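You operate a simulated robot arm through the tools that you are given. There is no shell and no other tool. Be economical: measure what you need, move in short steps, check, and stop when the job is done.

You are at the controls of a simulated two-armed robot. One attempt, no reset.

Task
Pick up the L tall filter box from the high shelf with one hand, pass it to the other hand and put it on the top of the packing desk.

Only the result counts: the job must be done as asked and must still hold three seconds after the hand-in. Knocking over, shifting, dropping, spilling or breaking anything else fails it.

Robot
Two 7-joint arms with two-finger parallel grippers on one trunk, on a base that drives. Base frame: it is fixed to the floor where the robot stands at the start and does not move with it; the origin is under the middle of the robot, x ahead of it, y to its left, z up; the surface under the hand at the start is at about z = 800. Units: mm, degrees, N and s.
The left shoulder is at the start at [20, 113, 1222], the right one opposite. With the tool pointing down near the work surface each hand reaches from about 140 to 580 mm from the robot's upright axis, wherever it stands, measured 20 degrees to its own side. Places, roughly: top of the packing desk [-2300, -1800, 800]. Payload 1.57 kg a hand.
The TCP of each hand is the grasp point between the finger pads, 30 mm short of the fingertips. In the tool frame z runs along the fingers and y along their closing line. The gripper opens to 80 mm. The fingers are 17 mm wide and 12 mm thick; the gripper's body (40 by 82 mm) begins 80 mm behind the TCP.
Orientation is told as [roll, pitch, yaw] about the base's x, y, z axes, in that order, counted from this pose: with the fingers straight down and closing along the base's y, the tool's x points along the base's -x, its y along +y and its z along -z.

Tools
- The arms move only by the tool step_arm. It takes "left_rows", "right_rows" or both (then of equal length, played together; a hand with none holds still); each is one flat list of numbers, 7 for each row, row after row: the shift along the tool's x, y, z in units of 400 mm (1.0 is 400 mm), then the turn, a rotation vector about the tool's x, y, z in units of 45 degrees (1.0 is 45 degrees), then the closure, from 0 (fully open) to 1 (shut). In form: [x, y, z, rx, ry, rz, grip, x, y, z, rx, ry, rz, grip, ...]. A call has 1 to 8 rows; each row is the pose to reach, as a shift and turn from the pose commanded when the call began, along the tool's axes at that moment. A call with a number of a shift or a turn outside -1 to 1 is refused whole. A row lasts 0.2 s, in which the tool goes at most 50 mm and 8.6 degrees; a call with a longer step from one row to the next is refused whole, and so is a gripper value outside its range. Where a pose cannot be reached the arm comes as near as it can. A force on the tool above 40 N (or 10 N above the force at the start of the call, whichever is more), or a blocked arm, ends the call early, and 0.2 s more pass. Each finger travels about 45 mm/s and halts on what it meets, pressing with about 40 N; the grip force reading is that of the motor and also rises with nothing between the fingers. The clock runs only during rows and for 0.2 s after the last one: add rows that repeat a pose to give the fingers time. It gives the time, the measured TCP pose, the force on the tool (base axes), the opening and the grip force at its end, in the units of the frame above (readings bear some noise), with the torque about the TCP (base axes, N m) and any sound that the robot's microphone picked up, and new pictures: "pictures" is both (left out), scene, wrist or none (wrist: the cameras of the hands that moved).
- Cameras (640 x 400 px; columns grow to the right, rows downward): "scene" is now at [98.5, 6.1, 1417.4]; the picture's right is [0.03, -1.00, 0.00], its down [-0.02, -0.00, -1.00] and it looks along [1.00, 0.03, -0.02] (base axes); focal length 214 px, centre (320, 200). "left" rides on the left gripper at [72, 7, -122] in its tool frame; the picture's right is [-0.09, 1.00, 0.00], its down [-0.84, -0.08, -0.54] and it looks along [-0.54, -0.05, 0.84] (tool axes); focal length 238 px, centre (320, 200). "right" rides on the right gripper at [72, -7, -122] in its tool frame; the picture's right is [0.09, 1.00, 0.00], its down [-0.84, 0.08, -0.54] and it looks along [-0.54, 0.05, 0.84] (tool axes); focal length 238 px, centre (320, 200). There is no depth. A picture from a camera that has moved, and an enlarged one, comes with that camera's place and axes in the base frame and with its lens. The place of the scene camera against the robot may be out by one fixed shift of up to 25 mm in any direction.
- lift_body(by): slides the trunk up (or, below 0, down) by that many mm; the arms and the scene camera ride with it, the base frame stays. It gives what a move gives, with no picture.
- base_move(legs): drives the robot by 1 to 6 legs, each [ahead, left, turn to the left] in mm, mm and degrees, along the robot's own axes; the way and the turn of a leg run together, so that a leg with both is an arc; at most 1500 mm and 180 degrees a leg. The arms and the cameras ride along, it lands a little off, and it stops where it bumps. It gives what a move gives, and a new picture of the scene camera.
- turn_head(pan, tilt): turns the head with the scene camera to pan (to the left, within 80 degrees either way) and tilt (down, from -29 to 69), counted from straight ahead of the robot. It gives what a move gives, and a new picture of the scene camera.
- zoom(camera, box): a new picture of the part [left, top, right, bottom] of that camera's present view, enlarged. It takes no simulated time.
- finish_job(): hands the job in; it is judged then, once.

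Go step by step. Nothing tells you exact positions but the pictures and the camera data: compare them with the known pose of the tool, close in by small moves and look again before you grip or let go. The budget is 120 turns and 260 pictures, counting those below and the enlarged ones. Unless the task says otherwise, let go and move clear before handing in, and close with one line.

The tools are called after "Request:" by a JSON object that holds its "op" and its "data". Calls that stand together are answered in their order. step_arm: Moves the arms, as the interface text tells. Its arguments: {"type":"object","properties":{"left_rows":{"type":"array"},"right_rows":{"type":"array"},"pictures":{"type":"string","enum":["both","scene","wrist","none"]}},"required":[]} The other tools are called the same way: lift_body (by) slides the trunk up or down; base_move (legs) drives the base; turn_head (pan, tilt) turns the head that bears the scene camera; zoom (camera, box) takes an enlarged picture of a part of a camera's view; finish_job () hands the job in.

At the start:

```text
clock: 0.0
left_tool_pos: [397.2, 164.5, 1150.4]
left_orientation: [0.1, 0.1, 0.1]
left_force: [0.0, 0.4, -0.2]
left_wrist_torque: [0.01, 0.0, 0.02]
left_opening: 79.9
left_finger_force: 0.0
right_tool_pos: [412.0, -256.6, 1150.2]
right_orientation: [0.0, 0.1, 0.0]
right_force: [-0.2, 0.1, 0.4]
right_wrist_torque: [0.01, 0.01, -0.01]
right_opening: 80.1
right_finger_force: 0.0
trunk travel left (down, up): [-275.0, 295.0]
robot x, y, heading: [0.7, -3.2, -0.1]
head pan, tilt: [1.6, 1.3]
```

scene: 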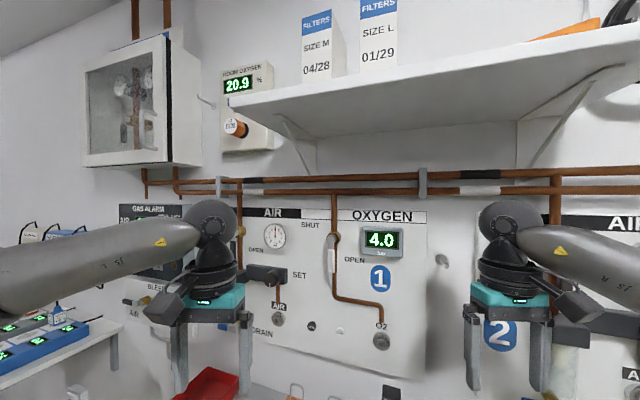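
right: 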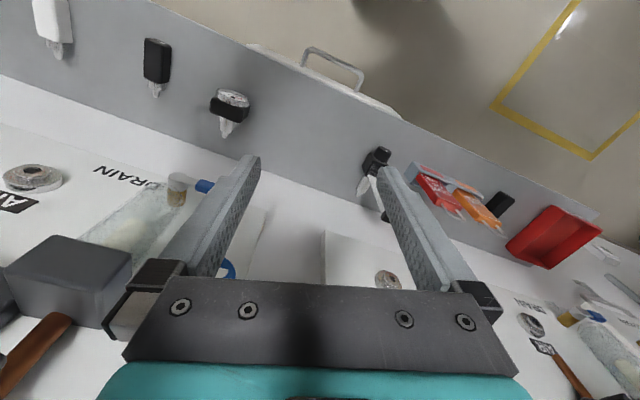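
left: 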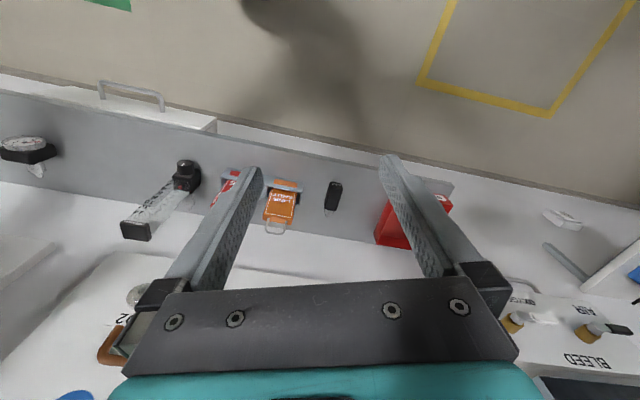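

I see two filter boxes (M and L) on a high shelf ahead; the L box is the right one at about column 378. First I raise the trunk and tilt the head to look at it better.

Request:
{"op": "lift_body", "data": {"by": 290}}

Request:
{"op": "turn_head", "data": {"pan": 0, "tilt": 0}}

```text
clock: 2.1
left_tool_pos: [403.0, 166.1, 1380.6]
left_orientation: [-0.1, 0.4, -0.1]
left_force: [0.7, 1.1, -0.3]
left_wrist_torque: [-0.09, 0.09, 0.02]
left_opening: 79.8
left_finger_force: 0.0
right_tool_pos: [395.2, -269.3, 1318.4]
right_orientation: [-7.0, 10.8, -1.1]
right_force: [2.0, 1.4, 0.4]
right_wrist_torque: [-0.12, 0.13, 0.01]
right_opening: 79.9
right_finger_force: 0.1
trunk travel left (down, up): [-507.0, 63.0]
robot x, y, heading: [2.3, -1.1, -0.0]
head pan, tilt: [1.6, 1.3]
stopped: the arm was blocked; the commanded pose is now the measured one
```

```text
clock: 2.7
left_tool_pos: [395.0, 162.4, 1382.7]
left_orientation: [0.0, -0.1, -0.1]
left_force: [-0.9, 0.4, -0.4]
left_wrist_torque: [-0.01, 0.02, -0.01]
left_opening: 79.9
left_finger_force: 0.0
right_tool_pos: [388.4, -275.0, 1319.8]
right_orientation: [-6.6, 10.6, -1.2]
right_force: [0.1, 0.6, 0.1]
right_wrist_torque: [0.01, -0.02, -0.03]
right_opening: 79.7
right_finger_force: 0.0
trunk travel left (down, up): [-507.0, 63.0]
robot x, y, heading: [0.8, -5.0, -0.2]
head pan, tilt: [0.0, 0.0]
camera scene: at [96.1, 3.6, 1651.1], right [0.0, -1.0, 0.0], down [0.0, 0.0, -1.0], along [1.0, 0.0, 0.0], focal length 214 px, centre (320, 200)
```

scene: 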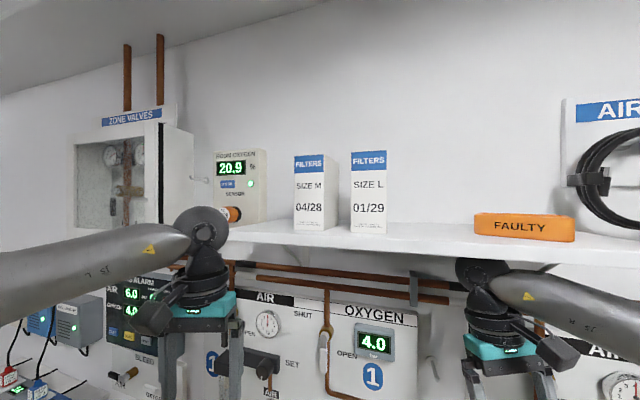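

The right arm touched the underside of the shelf. I lower slightly and back away before going up again.

Request:
{"op": "lift_body", "data": {"by": -50}}

Request:
{"op": "base_move", "data": {"legs": [[-350, 0, 0]]}}

```text
clock: 3.6
left_tool_pos: [396.3, 161.9, 1331.7]
left_orientation: [-0.1, -0.1, -0.1]
left_force: [0.4, -0.5, -0.9]
left_wrist_torque: [0.03, 0.01, 0.01]
left_opening: 79.8
left_finger_force: 0.1
right_tool_pos: [388.1, -273.4, 1269.5]
right_orientation: [-6.8, 10.8, -1.2]
right_force: [-1.7, 0.1, 0.5]
right_wrist_torque: [-0.05, 0.01, 0.01]
right_opening: 80.1
right_finger_force: 0.1
trunk travel left (down, up): [-457.0, 113.0]
robot x, y, heading: [-1.0, 2.4, -0.3]
head pan, tilt: [0.0, 0.0]
```

```text
clock: 5.9
left_tool_pos: [51.3, 161.9, 1332.7]
left_orientation: [0.0, -0.1, -0.2]
left_force: [-0.1, -0.1, -0.2]
left_wrist_torque: [-0.02, 0.0, -0.03]
left_opening: 79.9
left_finger_force: 0.0
right_tool_pos: [44.1, -273.2, 1267.7]
right_orientation: [-6.8, 10.7, -1.2]
right_force: [-0.6, -0.8, 0.6]
right_wrist_torque: [-0.02, 0.0, 0.0]
right_opening: 79.9
right_finger_force: 0.0
trunk travel left (down, up): [-457.0, 113.0]
robot x, y, heading: [-344.3, 2.9, -0.3]
head pan, tilt: [0.0, 0.0]
camera scene: at [-249.1, 4.1, 1601.0], right [0.0, -1.0, 0.0], down [0.0, 0.0, -1.0], along [1.0, 0.0, 0.0], focal length 214 px, centre (320, 200)
```

scene: 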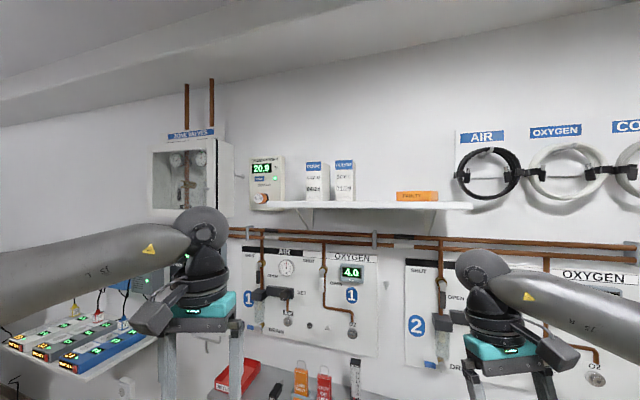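

Request:
{"op": "lift_body", "data": {"by": 110}}

Request:
{"op": "turn_head", "data": {"pan": 0, "tilt": 5}}

Request:
{"op": "zoom", "data": {"camera": "scene", "box": [240, 120, 480, 270]}}

```text
clock: 7.3
left_tool_pos: [50.8, 163.0, 1440.6]
left_orientation: [0.0, 0.0, -0.3]
left_force: [0.2, 0.4, 0.0]
left_wrist_torque: [0.04, 0.0, -0.01]
left_opening: 80.1
left_finger_force: 0.1
right_tool_pos: [44.5, -274.3, 1377.6]
right_orientation: [-6.8, 10.7, -1.4]
right_force: [0.3, -0.4, 0.0]
right_wrist_torque: [-0.02, 0.01, -0.01]
right_opening: 79.9
right_finger_force: 0.1
trunk travel left (down, up): [-567.0, 3.0]
robot x, y, heading: [-346.5, 4.0, 0.0]
head pan, tilt: [0.0, 0.0]
```

```text
clock: 8.0
left_tool_pos: [51.5, 162.9, 1441.9]
left_orientation: [0.0, 0.0, -0.2]
left_force: [-0.2, -0.9, -0.3]
left_wrist_torque: [0.03, -0.01, 0.02]
left_opening: 79.9
left_finger_force: 0.0
right_tool_pos: [43.6, -274.1, 1379.3]
right_orientation: [-6.8, 10.8, -1.4]
right_force: [0.1, -1.1, 0.0]
right_wrist_torque: [0.01, 0.02, -0.01]
right_opening: 79.8
right_finger_force: 0.1
trunk travel left (down, up): [-567.0, 3.0]
robot x, y, heading: [-348.2, 0.2, -0.1]
head pan, tilt: [0.0, 5.0]
camera scene: at [-246.6, 4.1, 1703.0], right [0.0, -1.0, 0.0], down [-0.09, 0.0, -1.0], along [1.0, 0.0, -0.09], focal length 214 px, centre (320, 200)
```

scene: 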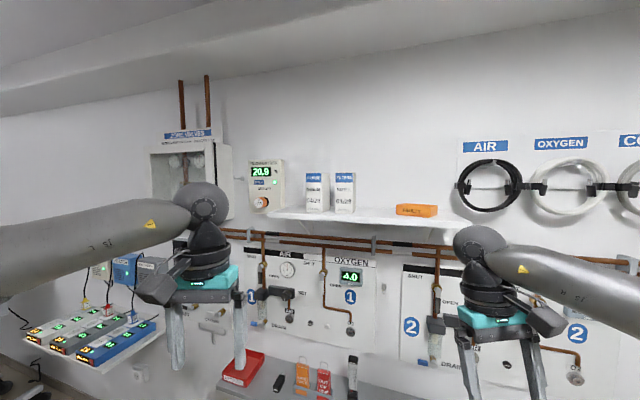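

```text
2.67 times, centred on (360, 195) of scene
camera zoom: at [-246.6, 4.1, 1703.0], right [0.0, -1.0, 0.0], down [-0.09, 0.0, -1.0], along [1.0, 0.0, -0.09], focal length 572 px, centre (213, 213)
```

zoom: 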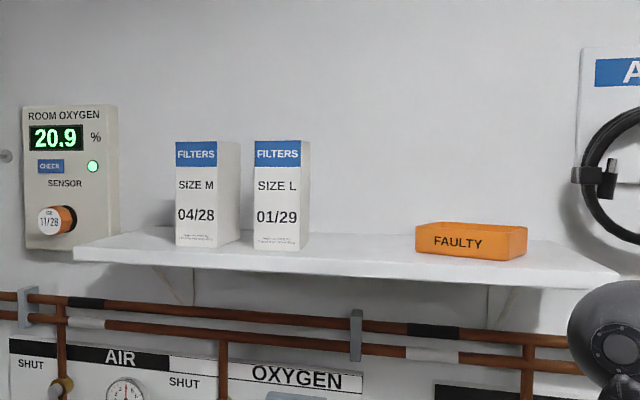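

The wall is yawed about 20° to the robot; the L box is near [425, -70], base z≈1600, about 50 wide, 125 tall. I square the robot up to the shelf and look again.

Request:
{"op": "base_move", "data": {"legs": [[0, 0, -20]]}}

Request:
{"op": "zoom", "data": {"camera": "scene", "box": [160, 120, 400, 270]}}

```text
clock: 9.5
left_tool_pos: [83.4, 15.6, 1441.0]
left_orientation: [0.0, 0.0, -20.3]
left_force: [-0.3, -0.2, 0.2]
left_wrist_torque: [-0.02, 0.01, -0.01]
left_opening: 79.9
left_finger_force: 0.0
right_tool_pos: [-74.7, -392.7, 1379.7]
right_orientation: [-6.8, 10.7, -21.4]
right_force: [0.6, -0.3, 0.1]
right_wrist_torque: [-0.02, -0.01, -0.01]
right_opening: 80.2
right_finger_force: 0.0
trunk travel left (down, up): [-567.0, 3.0]
robot x, y, heading: [-347.6, 0.2, -20.4]
head pan, tilt: [0.0, 5.0]
camera scene: at [-253.0, -31.2, 1703.0], right [-0.35, -0.94, 0.0], down [-0.08, 0.03, -1.0], along [0.93, -0.35, -0.09], focal length 214 px, centre (320, 200)
```

scene: 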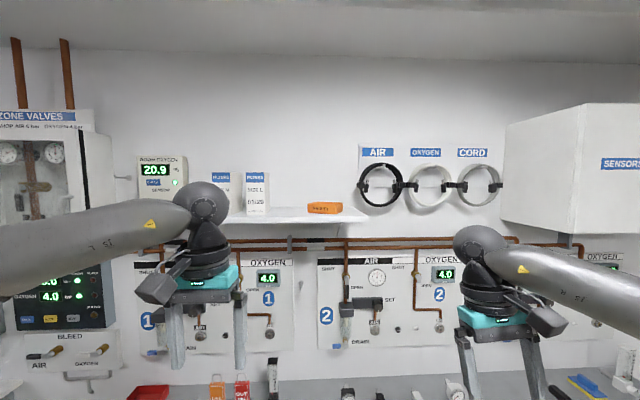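

```text
2.67 times, centred on (280, 195) of scene
camera zoom: at [-253.0, -31.2, 1703.0], right [-0.35, -0.94, 0.0], down [-0.08, 0.03, -1.0], along [0.93, -0.35, -0.09], focal length 572 px, centre (427, 213)
```

zoom: 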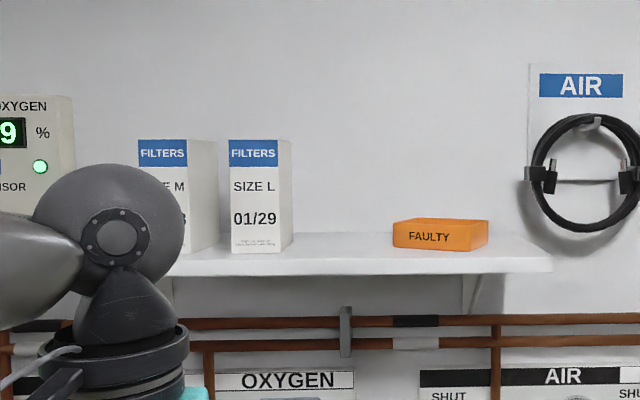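

Now square on: the L box front is about 745 mm ahead of the robot, 200 mm to its left, ~58 wide and ~58 deep, 128 tall. I turn the left hand to point forward while raising it.

Request:
{"op": "step_arm", "data": {"left_rows": [0, 0, -0.05, 0, -0.18, 0, 0, 0, 0, -0.1, 0, -0.36, 0, 0, 0, 0, -0.15, 0, -0.54, 0, 0, 0, 0, -0.2, 0, -0.72, 0, 0, 0, 0, -0.25, 0, -0.9, 0, 0, 0, 0, -0.3, 0, -1.0, 0, 0], "pictures": "none"}}

```text
clock: 10.9
left_tool_pos: [82.5, 14.9, 1561.5]
left_orientation: [0.0, -45.1, -20.3]
left_force: [-0.8, -0.9, 0.7]
left_wrist_torque: [0.02, 0.01, -0.01]
left_opening: 79.9
left_finger_force: 0.0
right_tool_pos: [-74.4, -392.3, 1378.3]
right_orientation: [-6.7, 10.7, -21.4]
right_force: [-0.5, -0.6, -0.5]
right_wrist_torque: [0.01, 0.01, 0.03]
right_opening: 80.0
right_finger_force: 0.0
trunk travel left (down, up): [-567.0, 3.0]
robot x, y, heading: [-342.6, -0.4, -20.1]
head pan, tilt: [0.0, 5.0]
```

Request:
{"op": "step_arm", "data": {"left_rows": [-0.03, 0, -0.03, 0, -0.18, 0, 0, -0.06, 0, -0.06, 0, -0.36, 0, 0, -0.09, 0, -0.09, 0, -0.54, 0, 0, -0.12, 0, -0.12, 0, -0.72, 0, 0, -0.15, 0, -0.15, 0, -0.9, 0, 0, -0.168, 0, -0.168, 0, -1.0, 0, 0]}}

```text
clock: 12.3
left_tool_pos: [88.0, 14.4, 1662.9]
left_orientation: [162.7, -89.9, 177.0]
left_force: [-0.5, 0.4, 0.9]
left_wrist_torque: [-0.02, 0.01, 0.03]
left_opening: 79.9
left_finger_force: 0.0
left hand out of reach, approached as far as the arm can: row 6
right_tool_pos: [-73.8, -392.0, 1378.4]
right_orientation: [-6.8, 10.8, -21.4]
right_force: [-0.8, 0.0, -0.6]
right_wrist_torque: [0.02, 0.03, 0.05]
right_opening: 79.8
right_finger_force: 0.0
trunk travel left (down, up): [-567.0, 3.0]
robot x, y, heading: [-348.6, -1.5, -20.4]
head pan, tilt: [0.0, 5.0]
camera scene: at [-252.9, -30.9, 1703.0], right [-0.35, -0.94, 0.0], down [-0.08, 0.03, -1.0], along [0.93, -0.35, -0.09], focal length 214 px, centre (320, 200)
camera left: at [-24.3, 62.6, 1591.5], right [0.35, 0.93, 0.09], down [-0.54, 0.12, 0.84], along [0.77, -0.34, 0.54], focal length 238 px, centre (320, 200)
```

scene: 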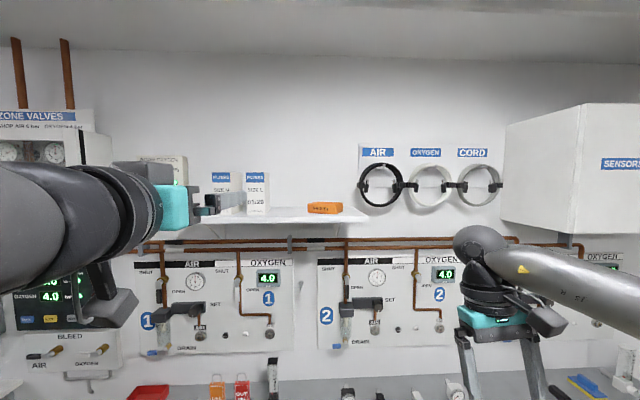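
left: 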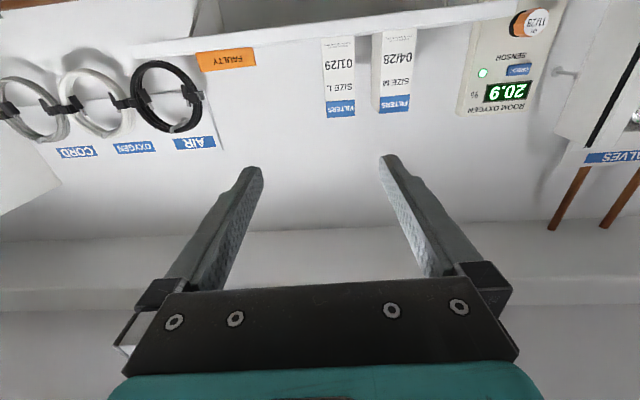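

Request:
{"op": "zoom", "data": {"camera": "left", "box": [240, 0, 480, 150]}}

```text
2.67 times, centred on (360, 75) of left
camera zoom: at [-24.3, 62.6, 1591.5], right [0.35, 0.93, 0.09], down [-0.54, 0.12, 0.84], along [0.77, -0.34, 0.54], focal length 636 px, centre (213, 533)
```

zoom: 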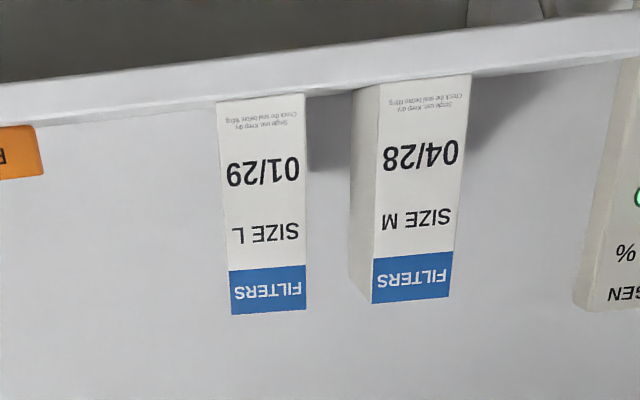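

The wrist camera gives the box front ~464 mm ahead of it, centre 36 mm to the hand's left, top z≈1706 and bottom ≈1580. I shift the hand left and down, then drive forward 250 mm.

Request:
{"op": "step_arm", "data": {"left_rows": [0.022, 0.045, 0, 0, 0, 0, 0, 0.045, 0.09, 0, 0, 0, 0, 0], "pictures": "none"}}

Request:
{"op": "base_move", "data": {"legs": [[250, 0, 0]]}}

Request:
{"op": "zoom", "data": {"camera": "left", "box": [160, 0, 480, 200]}}

```text
clock: 12.9
left_tool_pos: [109.0, 45.1, 1650.7]
left_orientation: [174.2, -90.0, 165.5]
left_force: [0.4, -0.7, -0.8]
left_wrist_torque: [-0.01, -0.04, 0.02]
left_opening: 80.1
left_finger_force: 0.1
left hand out of reach, approached as far as the arm can: row 1, 2
right_tool_pos: [-76.0, -390.8, 1379.2]
right_orientation: [-6.8, 10.7, -21.4]
right_force: [0.5, 0.0, 0.9]
right_wrist_torque: [-0.03, 0.04, -0.01]
right_opening: 80.0
right_finger_force: 0.1
trunk travel left (down, up): [-567.0, 3.0]
robot x, y, heading: [-345.9, -0.6, -20.5]
head pan, tilt: [0.0, 5.0]
```

```text
clock: 14.7
left_tool_pos: [344.9, -45.7, 1651.7]
left_orientation: [166.0, -90.1, 173.4]
left_force: [0.4, -0.2, -1.1]
left_wrist_torque: [0.02, 0.05, 0.04]
left_opening: 80.1
left_finger_force: 0.0
right_tool_pos: [159.7, -481.4, 1378.1]
right_orientation: [-6.8, 10.7, -21.8]
right_force: [0.5, -0.7, 0.7]
right_wrist_torque: [0.0, 0.0, 0.03]
right_opening: 79.7
right_finger_force: 0.1
trunk travel left (down, up): [-567.0, 3.0]
robot x, y, heading: [-111.5, -87.5, -20.6]
head pan, tilt: [0.0, 5.0]
camera scene: at [-17.8, -119.8, 1703.0], right [-0.35, -0.94, 0.0], down [-0.08, 0.03, -1.0], along [0.93, -0.35, -0.09], focal length 214 px, centre (320, 200)
```

scene: 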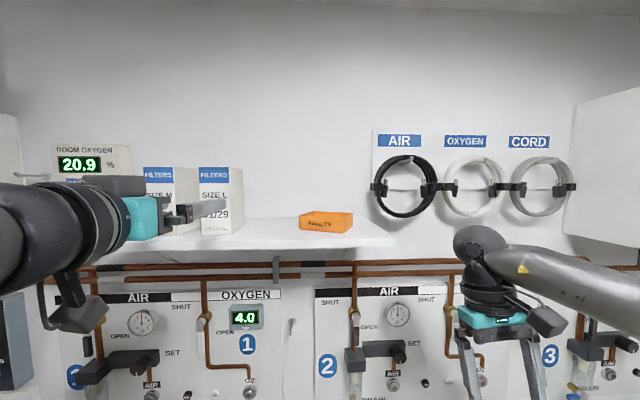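

```text
2.00 times, centred on (320, 100) of left
camera zoom: at [232.6, 3.3, 1580.1], right [0.35, 0.93, 0.09], down [-0.53, 0.12, 0.84], along [0.77, -0.34, 0.54], focal length 477 px, centre (320, 400)
```

zoom: 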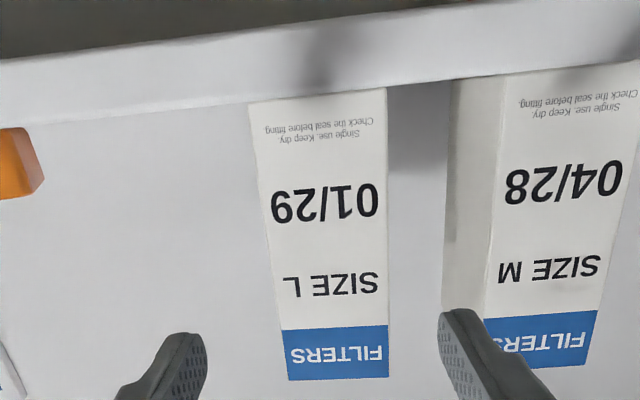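

I want the gap between the box front and shelf edge, since the wrist camera hangs below the hand. I zoom in on the shelf edge.

Request:
{"op": "zoom", "data": {"camera": "scene", "box": [20, 150, 260, 300]}}

```text
2.67 times, centred on (140, 225) of scene
camera zoom: at [-17.8, -119.8, 1703.0], right [-0.35, -0.94, 0.0], down [-0.08, 0.03, -1.0], along [0.93, -0.35, -0.09], focal length 572 px, centre (800, 133)
```

zoom: 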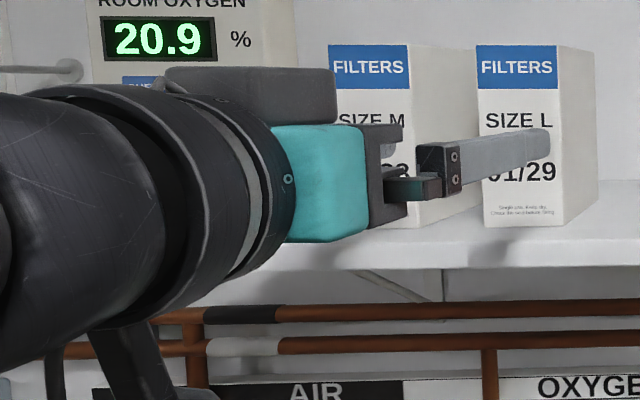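

The shelf edge is ~37 mm ahead of the box, so the camera clears. I approach by 60 mm with the small lateral correction and look again.

Request:
{"op": "step_arm", "data": {"left_rows": [-0.01, 0.007, 0.075, 0, 0, 0, 0, -0.022, 0.014, 0.15, 0, 0, 0, 0]}}

Request:
{"op": "zoom", "data": {"camera": "left", "box": [160, 0, 480, 200]}}

```text
clock: 15.3
left_tool_pos: [404.4, -60.6, 1661.9]
left_orientation: [112.9, -90.1, -133.6]
left_force: [0.5, -0.6, 0.4]
left_wrist_torque: [-0.03, -0.03, 0.01]
left_opening: 80.1
left_finger_force: 0.1
right_tool_pos: [158.8, -481.5, 1379.3]
right_orientation: [-6.9, 10.7, -21.7]
right_force: [0.6, -0.7, -0.1]
right_wrist_torque: [0.02, 0.01, 0.0]
right_opening: 79.7
right_finger_force: 0.1
trunk travel left (down, up): [-567.0, 3.0]
robot x, y, heading: [-112.0, -87.1, -20.8]
head pan, tilt: [0.0, 5.0]
camera scene: at [-16.9, -120.4, 1702.9], right [-0.35, -0.94, 0.0], down [-0.08, 0.03, -1.0], along [0.93, -0.35, -0.09], focal length 214 px, centre (320, 200)
camera left: at [291.9, -12.1, 1589.7], right [0.35, 0.93, 0.09], down [-0.53, 0.12, 0.84], along [0.77, -0.34, 0.54], focal length 238 px, centre (320, 200)
```

scene: 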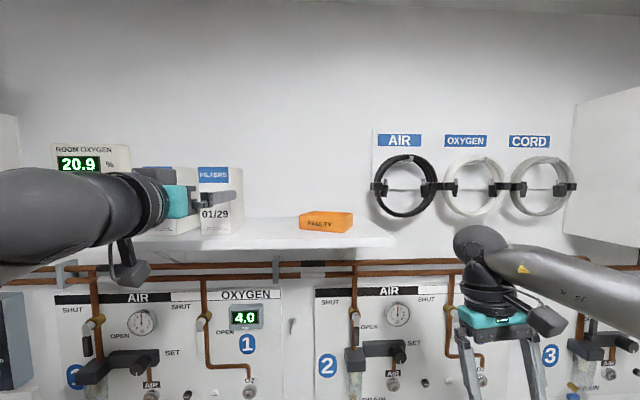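
left: 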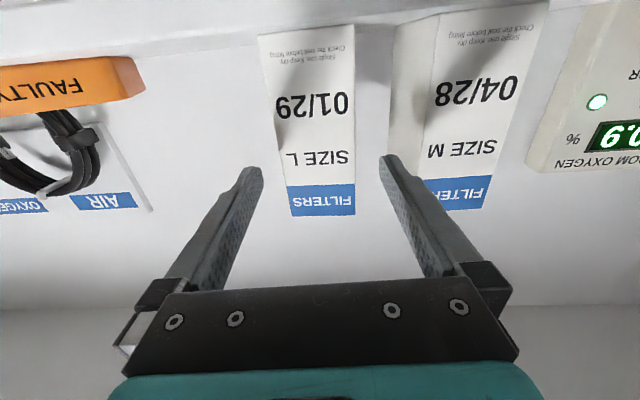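

```text
2.00 times, centred on (320, 100) of left
camera zoom: at [291.9, -12.1, 1589.7], right [0.35, 0.93, 0.09], down [-0.53, 0.12, 0.84], along [0.77, -0.34, 0.54], focal length 477 px, centre (320, 400)
```

zoom: 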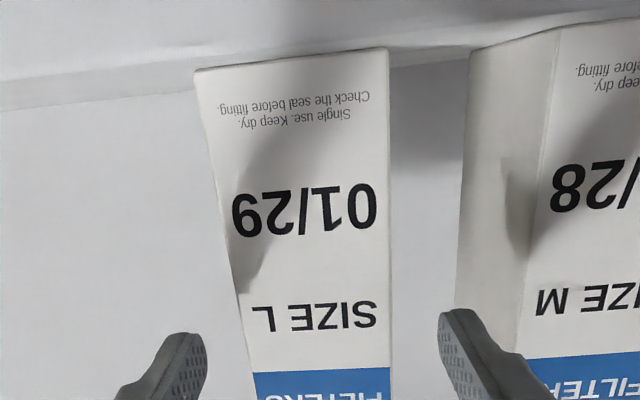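

Now centred laterally (≈0 mm off), with the box face 42 mm past the TCP and the box yawed ~5° to the left. I advance 64 mm with a 5° yaw correction.

Request:
{"op": "step_arm", "data": {"left_rows": [0, 0, 0.05, -0.1, 0, 0, 0, 0, 0, 0.1, -0.11, 0, 0, 0, 0, 0, 0.16, -0.11, 0, 0, 0]}}

```text
clock: 16.1
left_tool_pos: [463.3, -84.0, 1660.5]
left_orientation: [126.5, -90.1, -142.0]
left_force: [0.3, -0.2, -0.9]
left_wrist_torque: [0.03, -0.01, -0.02]
left_opening: 79.9
left_finger_force: 0.0
right_tool_pos: [158.5, -481.9, 1378.3]
right_orientation: [-6.9, 10.7, -21.7]
right_force: [-0.2, 0.4, -0.2]
right_wrist_torque: [-0.04, 0.01, 0.01]
right_opening: 80.0
right_finger_force: 0.0
trunk travel left (down, up): [-567.0, 3.0]
robot x, y, heading: [-113.8, -89.3, -20.8]
head pan, tilt: [0.0, 5.0]
camera scene: at [-17.2, -120.4, 1702.9], right [-0.35, -0.94, 0.0], down [-0.08, 0.03, -1.0], along [0.93, -0.35, -0.09], focal length 214 px, centre (320, 200)
camera left: at [347.7, -44.4, 1589.4], right [0.27, 0.96, 0.09], down [-0.54, 0.07, 0.84], along [0.8, -0.28, 0.54], focal length 238 px, centre (320, 200)
```

scene: 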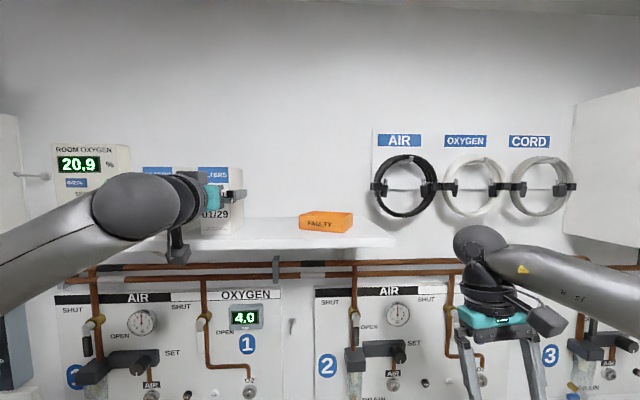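
left: 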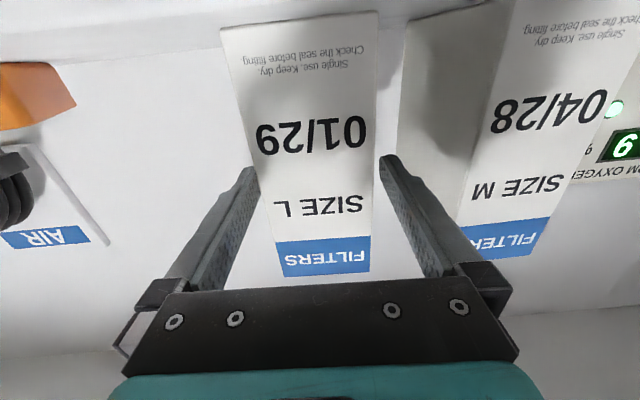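

The box is centred between the fingers (edges at about ±28 mm). I close the gripper.

Request:
{"op": "step_arm", "data": {"left_rows": [0, 0, 0, 0, 0, 0, 1, 0, 0, 0, 0, 0, 0, 1, 0, 0, 0, 0, 0, 0, 1, 0, 0, 0, 0, 0, 0, 1]}}

```text
clock: 17.1
left_tool_pos: [461.6, -82.1, 1660.7]
left_orientation: [177.8, -89.9, 166.5]
left_force: [0.4, 0.2, 1.3]
left_wrist_torque: [-0.05, -0.12, -0.04]
left_opening: 57.6
left_finger_force: 37.9
right_tool_pos: [159.2, -482.0, 1379.0]
right_orientation: [-6.7, 10.7, -21.7]
right_force: [-0.2, -0.1, 0.3]
right_wrist_torque: [0.0, 0.0, -0.01]
right_opening: 79.9
right_finger_force: 0.1
trunk travel left (down, up): [-567.0, 3.0]
robot x, y, heading: [-111.1, -88.4, -20.6]
head pan, tilt: [0.0, 5.0]
camera scene: at [-18.1, -119.7, 1703.0], right [-0.35, -0.94, 0.0], down [-0.08, 0.03, -1.0], along [0.93, -0.35, -0.09], focal length 214 px, centre (320, 200)
camera left: at [346.5, -43.7, 1589.8], right [0.27, 0.96, 0.09], down [-0.54, 0.07, 0.84], along [0.79, -0.28, 0.54], focal length 238 px, centre (320, 200)
```

scene: 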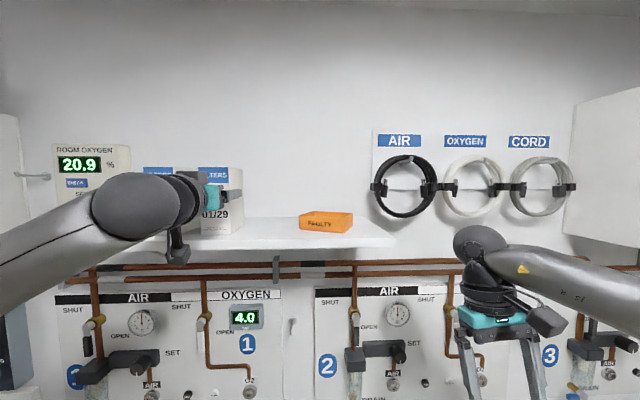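
left: 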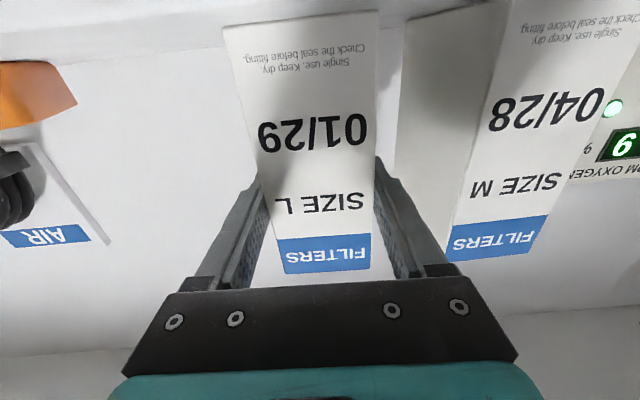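

Gripped, opening 57.6 mm. I lift 40 mm straight up, then pull it back off the shelf.

Request:
{"op": "step_arm", "data": {"left_rows": [-0.03, 0, 0, 0, 0, 0, 1, -0.06, 0, 0, 0, 0, 0, 1, -0.1, 0, 0, 0, 0, 0, 1]}}

```text
clock: 17.9
left_tool_pos: [462.9, -84.5, 1700.8]
left_orientation: [32.9, -89.9, -48.6]
left_force: [0.6, -0.5, -1.7]
left_wrist_torque: [0.03, 0.05, 0.0]
left_opening: 57.7
left_finger_force: 40.5
right_tool_pos: [158.1, -480.9, 1378.4]
right_orientation: [-6.9, 10.7, -21.6]
right_force: [0.7, -0.6, -0.2]
right_wrist_torque: [0.02, 0.01, 0.01]
right_opening: 79.9
right_finger_force: 0.0
trunk travel left (down, up): [-567.0, 3.0]
robot x, y, heading: [-112.2, -89.9, -20.7]
head pan, tilt: [0.0, 5.0]
camera scene: at [-18.1, -119.9, 1703.0], right [-0.35, -0.94, 0.0], down [-0.08, 0.03, -1.0], along [0.93, -0.35, -0.09], focal length 214 px, centre (320, 200)
camera left: at [346.9, -45.6, 1629.5], right [0.27, 0.96, 0.09], down [-0.54, 0.07, 0.84], along [0.8, -0.28, 0.54], focal length 238 px, centre (320, 200)
```

scene: 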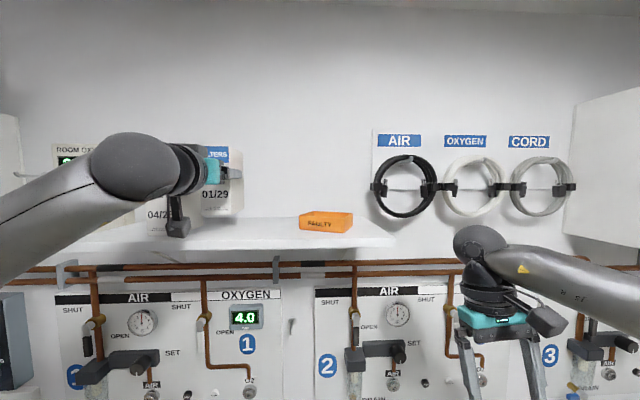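
left: 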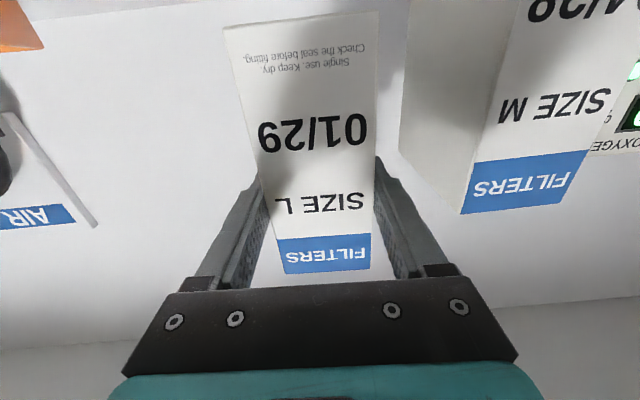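

Request:
{"op": "base_move", "data": {"legs": [[-400, 0, 0]]}}

Request:
{"op": "lift_body", "data": {"by": -270}}

```text
clock: 20.4
left_tool_pos: [88.8, 56.6, 1702.1]
left_orientation: [167.5, -90.0, 176.7]
left_force: [0.0, 0.8, -1.3]
left_wrist_torque: [0.03, 0.05, -0.05]
left_opening: 57.5
left_finger_force: 40.1
right_tool_pos: [-215.5, -340.2, 1377.9]
right_orientation: [-6.9, 10.7, -21.8]
right_force: [-0.1, -0.1, 0.2]
right_wrist_torque: [0.0, -0.01, -0.02]
right_opening: 80.0
right_finger_force: 0.1
trunk travel left (down, up): [-567.0, 3.0]
robot x, y, heading: [-484.2, 54.7, -20.8]
head pan, tilt: [0.0, 5.0]
camera scene: at [-391.5, 21.8, 1703.0], right [-0.36, -0.93, 0.0], down [-0.08, 0.03, -1.0], along [0.93, -0.35, -0.09], focal length 214 px, centre (320, 200)
```

scene: 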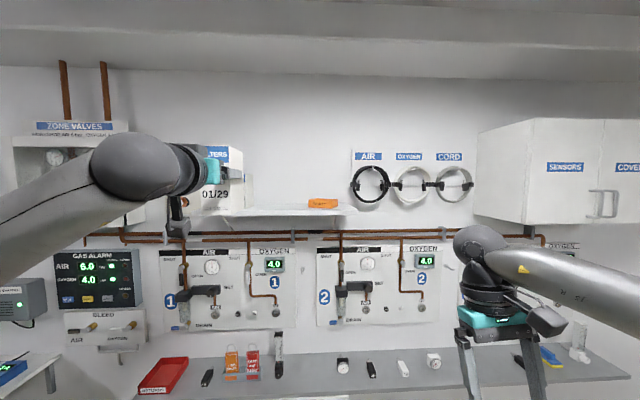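

```text
clock: 23.1
left_tool_pos: [88.8, 56.0, 1430.9]
left_orientation: [177.7, -89.9, 166.6]
left_force: [0.2, -0.2, -1.3]
left_wrist_torque: [0.02, 0.04, 0.01]
left_opening: 57.8
left_finger_force: 40.7
right_tool_pos: [-215.3, -340.0, 1108.4]
right_orientation: [-6.8, 10.7, -21.7]
right_force: [-0.4, 0.2, 0.1]
right_wrist_torque: [0.01, 0.01, 0.0]
right_opening: 80.0
right_finger_force: 0.0
trunk travel left (down, up): [-297.0, 273.0]
robot x, y, heading: [-487.0, 52.8, -20.9]
head pan, tilt: [0.0, 5.0]
```

Box is held well off the shelf. Now I bring the left hand lower and to the centre in front of the robot for the handover.

Request:
{"op": "step_arm", "data": {"left_rows": [0.094, -0.043, -0.04, 0.014, 0, 0, 1, 0.188, -0.086, -0.08, 0.028, 0, 0, 1, 0.281, -0.129, -0.12, 0.041, 0, 0, 1, 0.375, -0.172, -0.16, 0.055, 0, 0, 1, 0.469, -0.214, -0.2, 0.069, 0, 0, 1, 0.563, -0.257, -0.24, 0.083, 0, 0, 1, 0.656, -0.3, -0.28, 0.096, 0, 0, 1, 0.75, -0.343, -0.32, 0.11, 0, 0, 1], "pictures": "none"}}

Request:
{"op": "turn_head", "data": {"pan": 0, "tilt": 40}}

```text
clock: 24.9
left_tool_pos: [-74.4, -42.5, 1127.8]
left_orientation: [46.6, -90.0, -67.3]
left_force: [-0.4, -0.2, -1.9]
left_wrist_torque: [0.01, 0.06, 0.01]
left_opening: 57.4
left_finger_force: 40.0
left hand out of reach, approached as far as the arm can: row 6
right_tool_pos: [-215.9, -340.8, 1107.8]
right_orientation: [-6.7, 10.8, -21.8]
right_force: [0.4, 0.9, -0.2]
right_wrist_torque: [0.04, -0.04, 0.01]
right_opening: 80.2
right_finger_force: 0.1
trunk travel left (down, up): [-297.0, 273.0]
robot x, y, heading: [-482.9, 53.1, -20.7]
head pan, tilt: [0.0, 5.0]
```

```text
clock: 25.9
left_tool_pos: [-73.1, -41.9, 1128.7]
left_orientation: [10.7, -89.9, -31.3]
left_force: [-0.2, 1.3, -0.5]
left_wrist_torque: [0.05, 0.07, 0.01]
left_opening: 57.2
left_finger_force: 40.2
right_tool_pos: [-216.1, -340.1, 1109.1]
right_orientation: [-6.8, 10.6, -21.8]
right_force: [-0.4, -0.2, -0.2]
right_wrist_torque: [-0.01, -0.02, 0.03]
right_opening: 79.9
right_finger_force: 0.0
trunk travel left (down, up): [-297.0, 273.0]
robot x, y, heading: [-483.5, 53.5, -20.7]
head pan, tilt: [0.0, 40.0]
camera scene: at [-397.7, 24.1, 1377.3], right [-0.36, -0.93, 0.0], down [-0.6, 0.23, -0.77], along [0.72, -0.27, -0.64], focal length 214 px, centre (320, 200)
```

scene: 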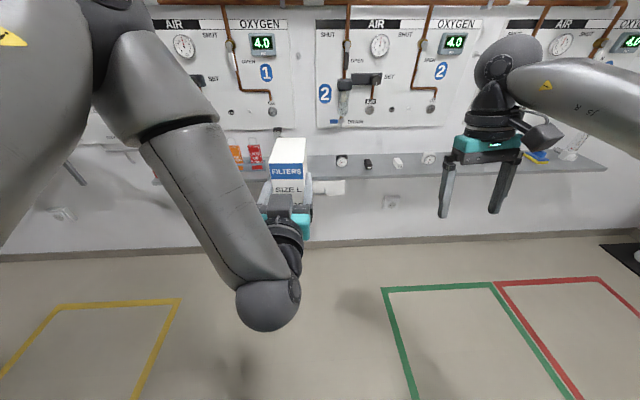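

Left holds the box in front, TCP at [-73, -42, 1128], box top ≈1179. I straighten the right hand and raise it.

Request:
{"op": "step_arm", "data": {"right_rows": [0, 0, -0.1, -0.03, -0.047, 0, 0, 0, 0, -0.2, -0.06, -0.094, 0, 0, 0, 0, -0.3, -0.09, -0.141, 0, 0, 0, 0, -0.4, -0.12, -0.188, 0, 0, 0, 0, -0.5, -0.151, -0.236, 0, 0], "pictures": "none"}}

```text
clock: 27.1
left_tool_pos: [-71.8, -40.2, 1128.0]
left_orientation: [-10.9, -89.9, -9.7]
left_force: [0.9, -0.2, -1.6]
left_wrist_torque: [0.02, 0.06, -0.01]
left_opening: 57.4
left_finger_force: 39.9
right_tool_pos: [-172.7, -328.3, 1304.8]
right_orientation: [0.0, 0.1, -21.2]
right_force: [0.1, 0.3, -0.6]
right_wrist_torque: [0.0, -0.03, 0.0]
right_opening: 80.2
right_finger_force: 0.1
trunk travel left (down, up): [-297.0, 273.0]
robot x, y, heading: [-484.5, 55.5, -20.7]
head pan, tilt: [0.0, 40.0]
```

Request:
{"op": "step_arm", "data": {"right_rows": [0, 0.06, 0, 0, 0, -0.18, 0, 0, 0.12, 0, 0, 0, -0.36, 0, 0, 0.18, 0, 0, 0, -0.54, 0, 0, 0.24, 0, 0, 0, -0.72, 0, 0, 0.3, 0, 0, 0, -0.9, 0, 0, 0.3, 0, 0, 0, -1.0, 0], "pictures": "none"}}

Request:
{"op": "step_arm", "data": {"right_rows": [0, 0, 0, 0, 0, -0.18, 0, 0, 0, 0, 0, 0, -0.36, 0, 0, 0, 0, 0, 0, -0.54, 0, 0, 0, 0, 0, 0, -0.72, 0, 0, 0, 0, 0, 0, -0.9, 0, 0, 0, 0, 0, 0, -1.0, 0]}}

```text
clock: 28.6
left_tool_pos: [-73.2, -42.4, 1128.3]
left_orientation: [22.0, -90.0, -42.6]
left_force: [-0.5, -0.5, -1.9]
left_wrist_torque: [0.03, 0.03, 0.0]
left_opening: 57.8
left_finger_force: 40.3
right_tool_pos: [-138.8, -209.5, 1296.1]
right_orientation: [0.2, 0.0, 23.8]
right_force: [0.8, -0.4, 0.4]
right_wrist_torque: [0.0, -0.02, -0.01]
right_opening: 79.8
right_finger_force: 0.1
right hand out of reach, approached as far as the arm can: row 6
trunk travel left (down, up): [-297.0, 273.0]
robot x, y, heading: [-487.6, 55.6, -20.9]
head pan, tilt: [0.0, 40.0]
```

```text
clock: 29.9
left_tool_pos: [-72.4, -41.2, 1128.7]
left_orientation: [2.5, -89.7, -23.1]
left_force: [0.9, 0.6, -2.5]
left_wrist_torque: [0.02, 0.07, -0.02]
left_opening: 57.7
left_finger_force: 40.5
right_tool_pos: [-243.5, -88.6, 1243.6]
right_orientation: [0.0, -0.1, 68.6]
right_force: [0.3, -0.2, 0.4]
right_wrist_torque: [-0.02, -0.02, -0.03]
right_opening: 80.1
right_finger_force: 0.1
right hand out of reach, approached as far as the arm can: row 1, 2, 3, 4, 5, 6
trunk travel left (down, up): [-297.0, 273.0]
robot x, y, heading: [-483.7, 52.7, -20.9]
head pan, tilt: [0.0, 40.0]
camera scene: at [-397.6, 24.3, 1377.2], right [-0.36, -0.93, 0.0], down [-0.6, 0.23, -0.77], along [0.72, -0.27, -0.64], focal length 214 px, centre (320, 200)
camera right: at [-264.5, -157.1, 1366.2], right [-0.96, 0.28, 0.0], down [0.23, 0.81, 0.54], along [0.15, 0.52, -0.84], focal length 238 px, centre (320, 200)
```

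scene: 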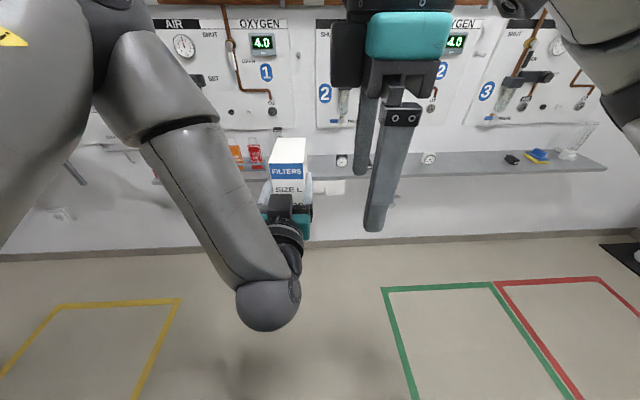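
right: 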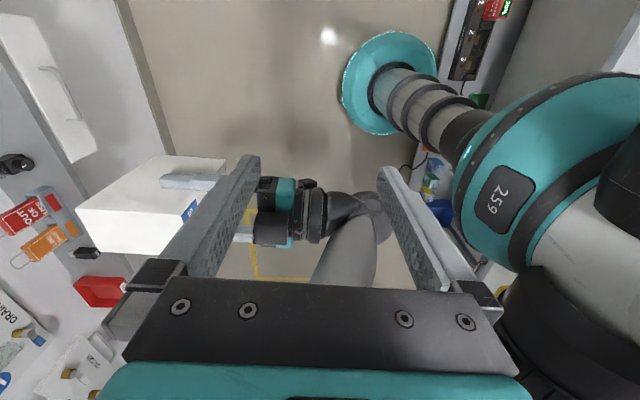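

The right arm can't manage the 90° yaw there, so I turn back and will grip the upper part of the box across its width instead.

Request:
{"op": "step_arm", "data": {"right_rows": [0, 0, 0, 0, 0, 0.18, 0, 0, 0, 0, 0, 0, 0.36, 0, 0, 0, 0, 0, 0, 0.54, 0, 0, 0, 0, 0, 0, 0.72, 0, 0, 0, 0, 0, 0, 0.9, 0, 0, 0, 0, 0, 0, 1.0, 0], "pictures": "none"}}

Request:
{"op": "step_arm", "data": {"right_rows": [0, 0, 0, 0, 0, 0.18, 0, 0, 0, 0, 0, 0, 0.36, 0, 0, 0, 0, 0, 0, 0.54, 0, 0, 0, 0, 0, 0, 0.72, 0, 0, 0, 0, 0, 0, 0.9, 0, 0, 0, 0, 0, 0, 1.0, 0], "pictures": "scene"}}

```text
clock: 31.4
left_tool_pos: [-73.2, -42.0, 1129.3]
left_orientation: [8.4, -89.9, -28.8]
left_force: [0.2, -0.2, -1.5]
left_wrist_torque: [0.07, 0.04, 0.02]
left_opening: 57.8
left_finger_force: 40.6
right_tool_pos: [-250.7, -87.8, 1242.9]
right_orientation: [0.1, -0.1, 23.7]
right_force: [-0.9, 0.1, -0.1]
right_wrist_torque: [0.03, -0.03, 0.0]
right_opening: 79.9
right_finger_force: 0.0
trunk travel left (down, up): [-297.0, 273.0]
robot x, y, heading: [-484.0, 57.0, -20.9]
head pan, tilt: [0.0, 40.0]
```

```text
clock: 32.8
left_tool_pos: [-72.9, -41.5, 1128.4]
left_orientation: [9.1, -89.8, -29.6]
left_force: [-0.2, -0.2, -1.9]
left_wrist_torque: [0.01, 0.03, -0.03]
left_opening: 57.5
left_finger_force: 40.6
right_tool_pos: [-251.8, -85.3, 1242.9]
right_orientation: [0.1, 0.1, -21.5]
right_force: [0.2, 0.5, -0.5]
right_wrist_torque: [0.0, -0.01, 0.02]
right_opening: 80.1
right_finger_force: 0.1
trunk travel left (down, up): [-297.0, 273.0]
robot x, y, heading: [-484.0, 52.2, -20.8]
head pan, tilt: [0.0, 40.0]
camera scene: at [-397.7, 24.1, 1377.2], right [-0.36, -0.93, 0.0], down [-0.6, 0.23, -0.77], along [0.72, -0.27, -0.64], focal length 214 px, centre (320, 200)
```

scene: 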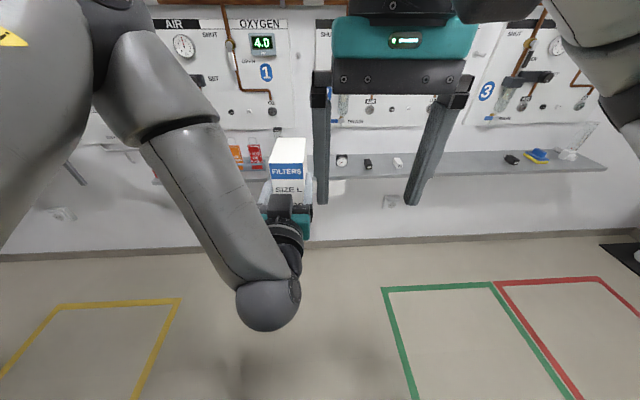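

Request:
{"op": "step_arm", "data": {"right_rows": [-0.1, 0, -0.02, 0, 0, 0, 0, -0.2, 0, -0.04, 0, 0, 0, 0, -0.3, 0, -0.06, 0, 0, 0, 0, -0.395, 0.0, -0.08, 0, 0, 0, 0, -0.395, 0.1, -0.08, 0, 0, 0, 0, -0.395, 0.15, -0.08, 0, 0, 0, 0]}}

```text
clock: 34.1
left_tool_pos: [-73.6, -42.0, 1129.2]
left_orientation: [5.4, -89.9, -26.0]
left_force: [0.9, 0.9, -1.2]
left_wrist_torque: [0.02, 0.05, 0.02]
left_opening: 57.7
left_finger_force: 39.9
right_tool_pos: [-80.5, -88.1, 1274.8]
right_orientation: [0.0, 0.1, -21.2]
right_force: [-0.4, -0.4, 0.5]
right_wrist_torque: [-0.02, -0.02, -0.02]
right_opening: 79.7
right_finger_force: 0.2
trunk travel left (down, up): [-297.0, 273.0]
robot x, y, heading: [-485.0, 49.4, -20.9]
head pan, tilt: [0.0, 40.0]
camera scene: at [-397.7, 24.0, 1377.2], right [-0.36, -0.93, 0.0], down [-0.6, 0.23, -0.77], along [0.72, -0.27, -0.64], focal length 214 px, centre (320, 200)
camera right: at [-150.5, -67.0, 1397.5], right [0.28, 0.96, 0.0], down [0.81, -0.23, 0.54], along [0.52, -0.15, -0.84], focal length 238 px, centre (320, 200)
```

scene: 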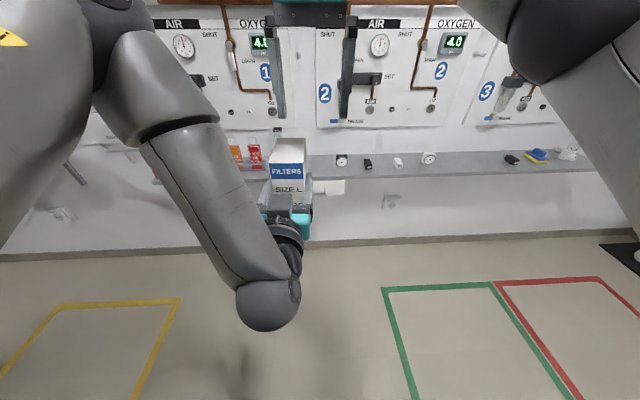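
right: 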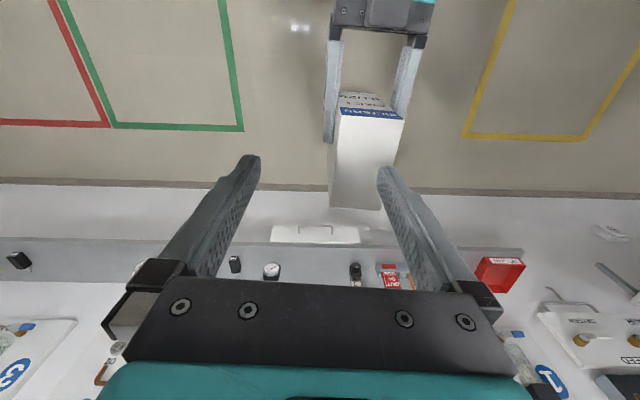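

The right camera sees the box's top well. I zoom in to measure it.

Request:
{"op": "zoom", "data": {"camera": "right", "box": [240, 50, 480, 200]}}

```text
2.67 times, centred on (360, 125) of right
camera zoom: at [-150.5, -67.0, 1397.5], right [0.28, 0.96, 0.0], down [0.81, -0.23, 0.54], along [0.52, -0.15, -0.84], focal length 636 px, centre (213, 400)
```

zoom: 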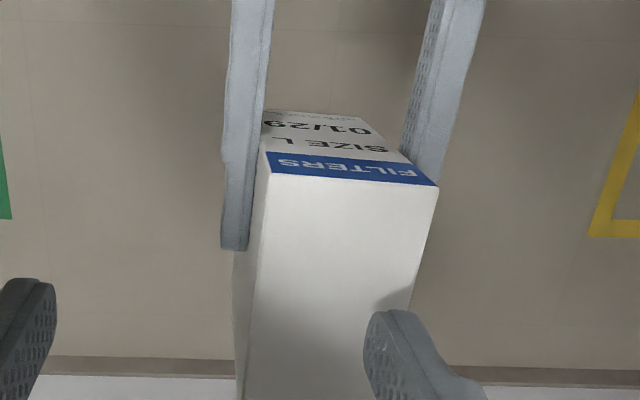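

The box is about 58 × 99 × 131 mm. I'll grip it with the right hand behind the left fingertips (70 mm in from its front), so I align above that spot first.

Request:
{"op": "step_arm", "data": {"right_rows": [-0.058, 0.057, 0, 0, 0, 0, 0, -0.116, 0.114, 0, 0, 0, 0, 0, -0.116, 0.114, 0.06, 0, 0, 0, 0]}}

```text
clock: 35.0
left_tool_pos: [-75.2, -43.0, 1128.4]
left_orientation: [19.9, -90.0, -40.5]
left_force: [-0.7, 0.6, -1.3]
left_wrist_torque: [0.05, 0.06, 0.02]
left_opening: 57.6
left_finger_force: 40.5
right_tool_pos: [-21.6, -63.6, 1251.1]
right_orientation: [0.0, 0.1, -21.2]
right_force: [-0.1, 0.5, 0.9]
right_wrist_torque: [0.02, 0.0, 0.01]
right_opening: 80.0
right_finger_force: 0.1
right hand out of reach, approached as far as the arm can: row 2
trunk travel left (down, up): [-297.0, 273.0]
robot x, y, heading: [-484.9, 50.9, -20.7]
head pan, tilt: [0.0, 40.0]
camera scene: at [-397.3, 22.8, 1377.1], right [-0.36, -0.93, 0.0], down [-0.6, 0.23, -0.77], along [0.72, -0.27, -0.64], focal length 214 px, centre (320, 200)
camera right: at [-90.6, -43.0, 1373.5], right [0.27, 0.96, 0.0], down [0.81, -0.23, 0.54], along [0.52, -0.15, -0.84], focal length 238 px, centre (320, 200)
```

scene: 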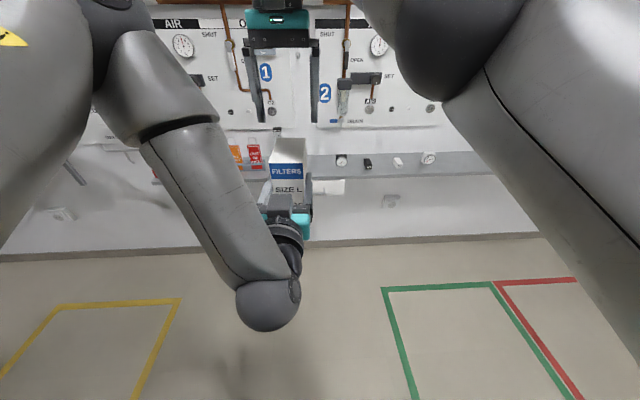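
right: 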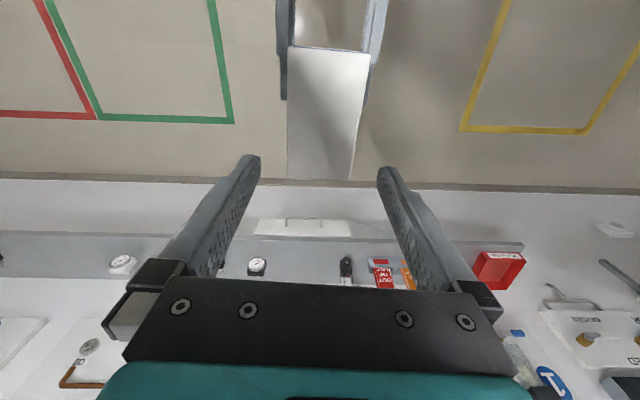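

Aligned: box edges at ±28.5 mm, TCP 70 mm past the front face. I descend 99 mm.

Request:
{"op": "step_arm", "data": {"right_rows": [0, 0, 0.08, 0, 0, 0, 0, 0, 0, 0.16, 0, 0, 0, 0, 0, 0, 0.247, 0, 0, 0, 0, 0, 0, 0.247, 0, 0, 0, 0]}}

```text
clock: 36.0
left_tool_pos: [-73.0, -41.2, 1127.0]
left_orientation: [8.6, -90.0, -29.2]
left_force: [0.0, -0.1, -1.4]
left_wrist_torque: [0.01, 0.04, -0.02]
left_opening: 57.5
left_finger_force: 39.8
right_tool_pos: [-21.3, -60.8, 1150.7]
right_orientation: [0.1, 0.1, -21.2]
right_force: [-0.5, -0.3, -0.4]
right_wrist_torque: [0.0, 0.03, 0.0]
right_opening: 80.1
right_finger_force: 0.0
trunk travel left (down, up): [-297.0, 273.0]
robot x, y, heading: [-485.7, 52.8, -20.7]
head pan, tilt: [0.0, 40.0]
camera scene: at [-397.9, 24.3, 1377.3], right [-0.36, -0.93, 0.0], down [-0.6, 0.23, -0.77], along [0.72, -0.27, -0.64], focal length 214 px, centre (320, 200)
camera right: at [-90.9, -40.6, 1273.7], right [0.27, 0.96, 0.0], down [0.81, -0.23, 0.54], along [0.52, -0.15, -0.84], focal length 238 px, centre (320, 200)
```

scene: 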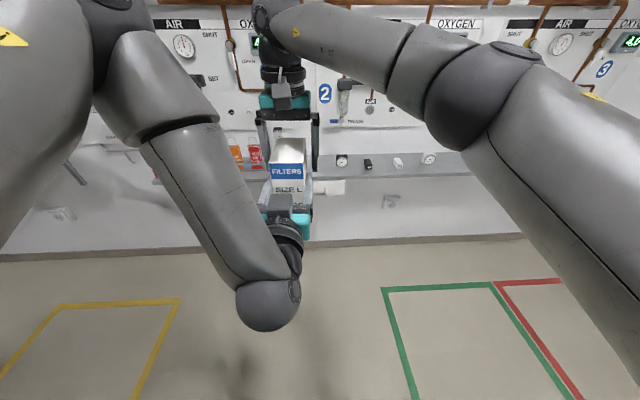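
right: 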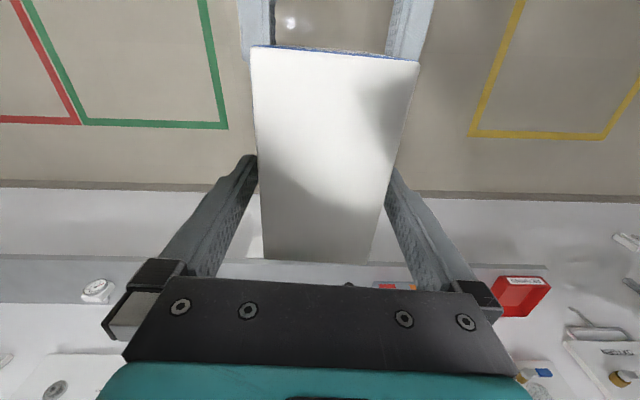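

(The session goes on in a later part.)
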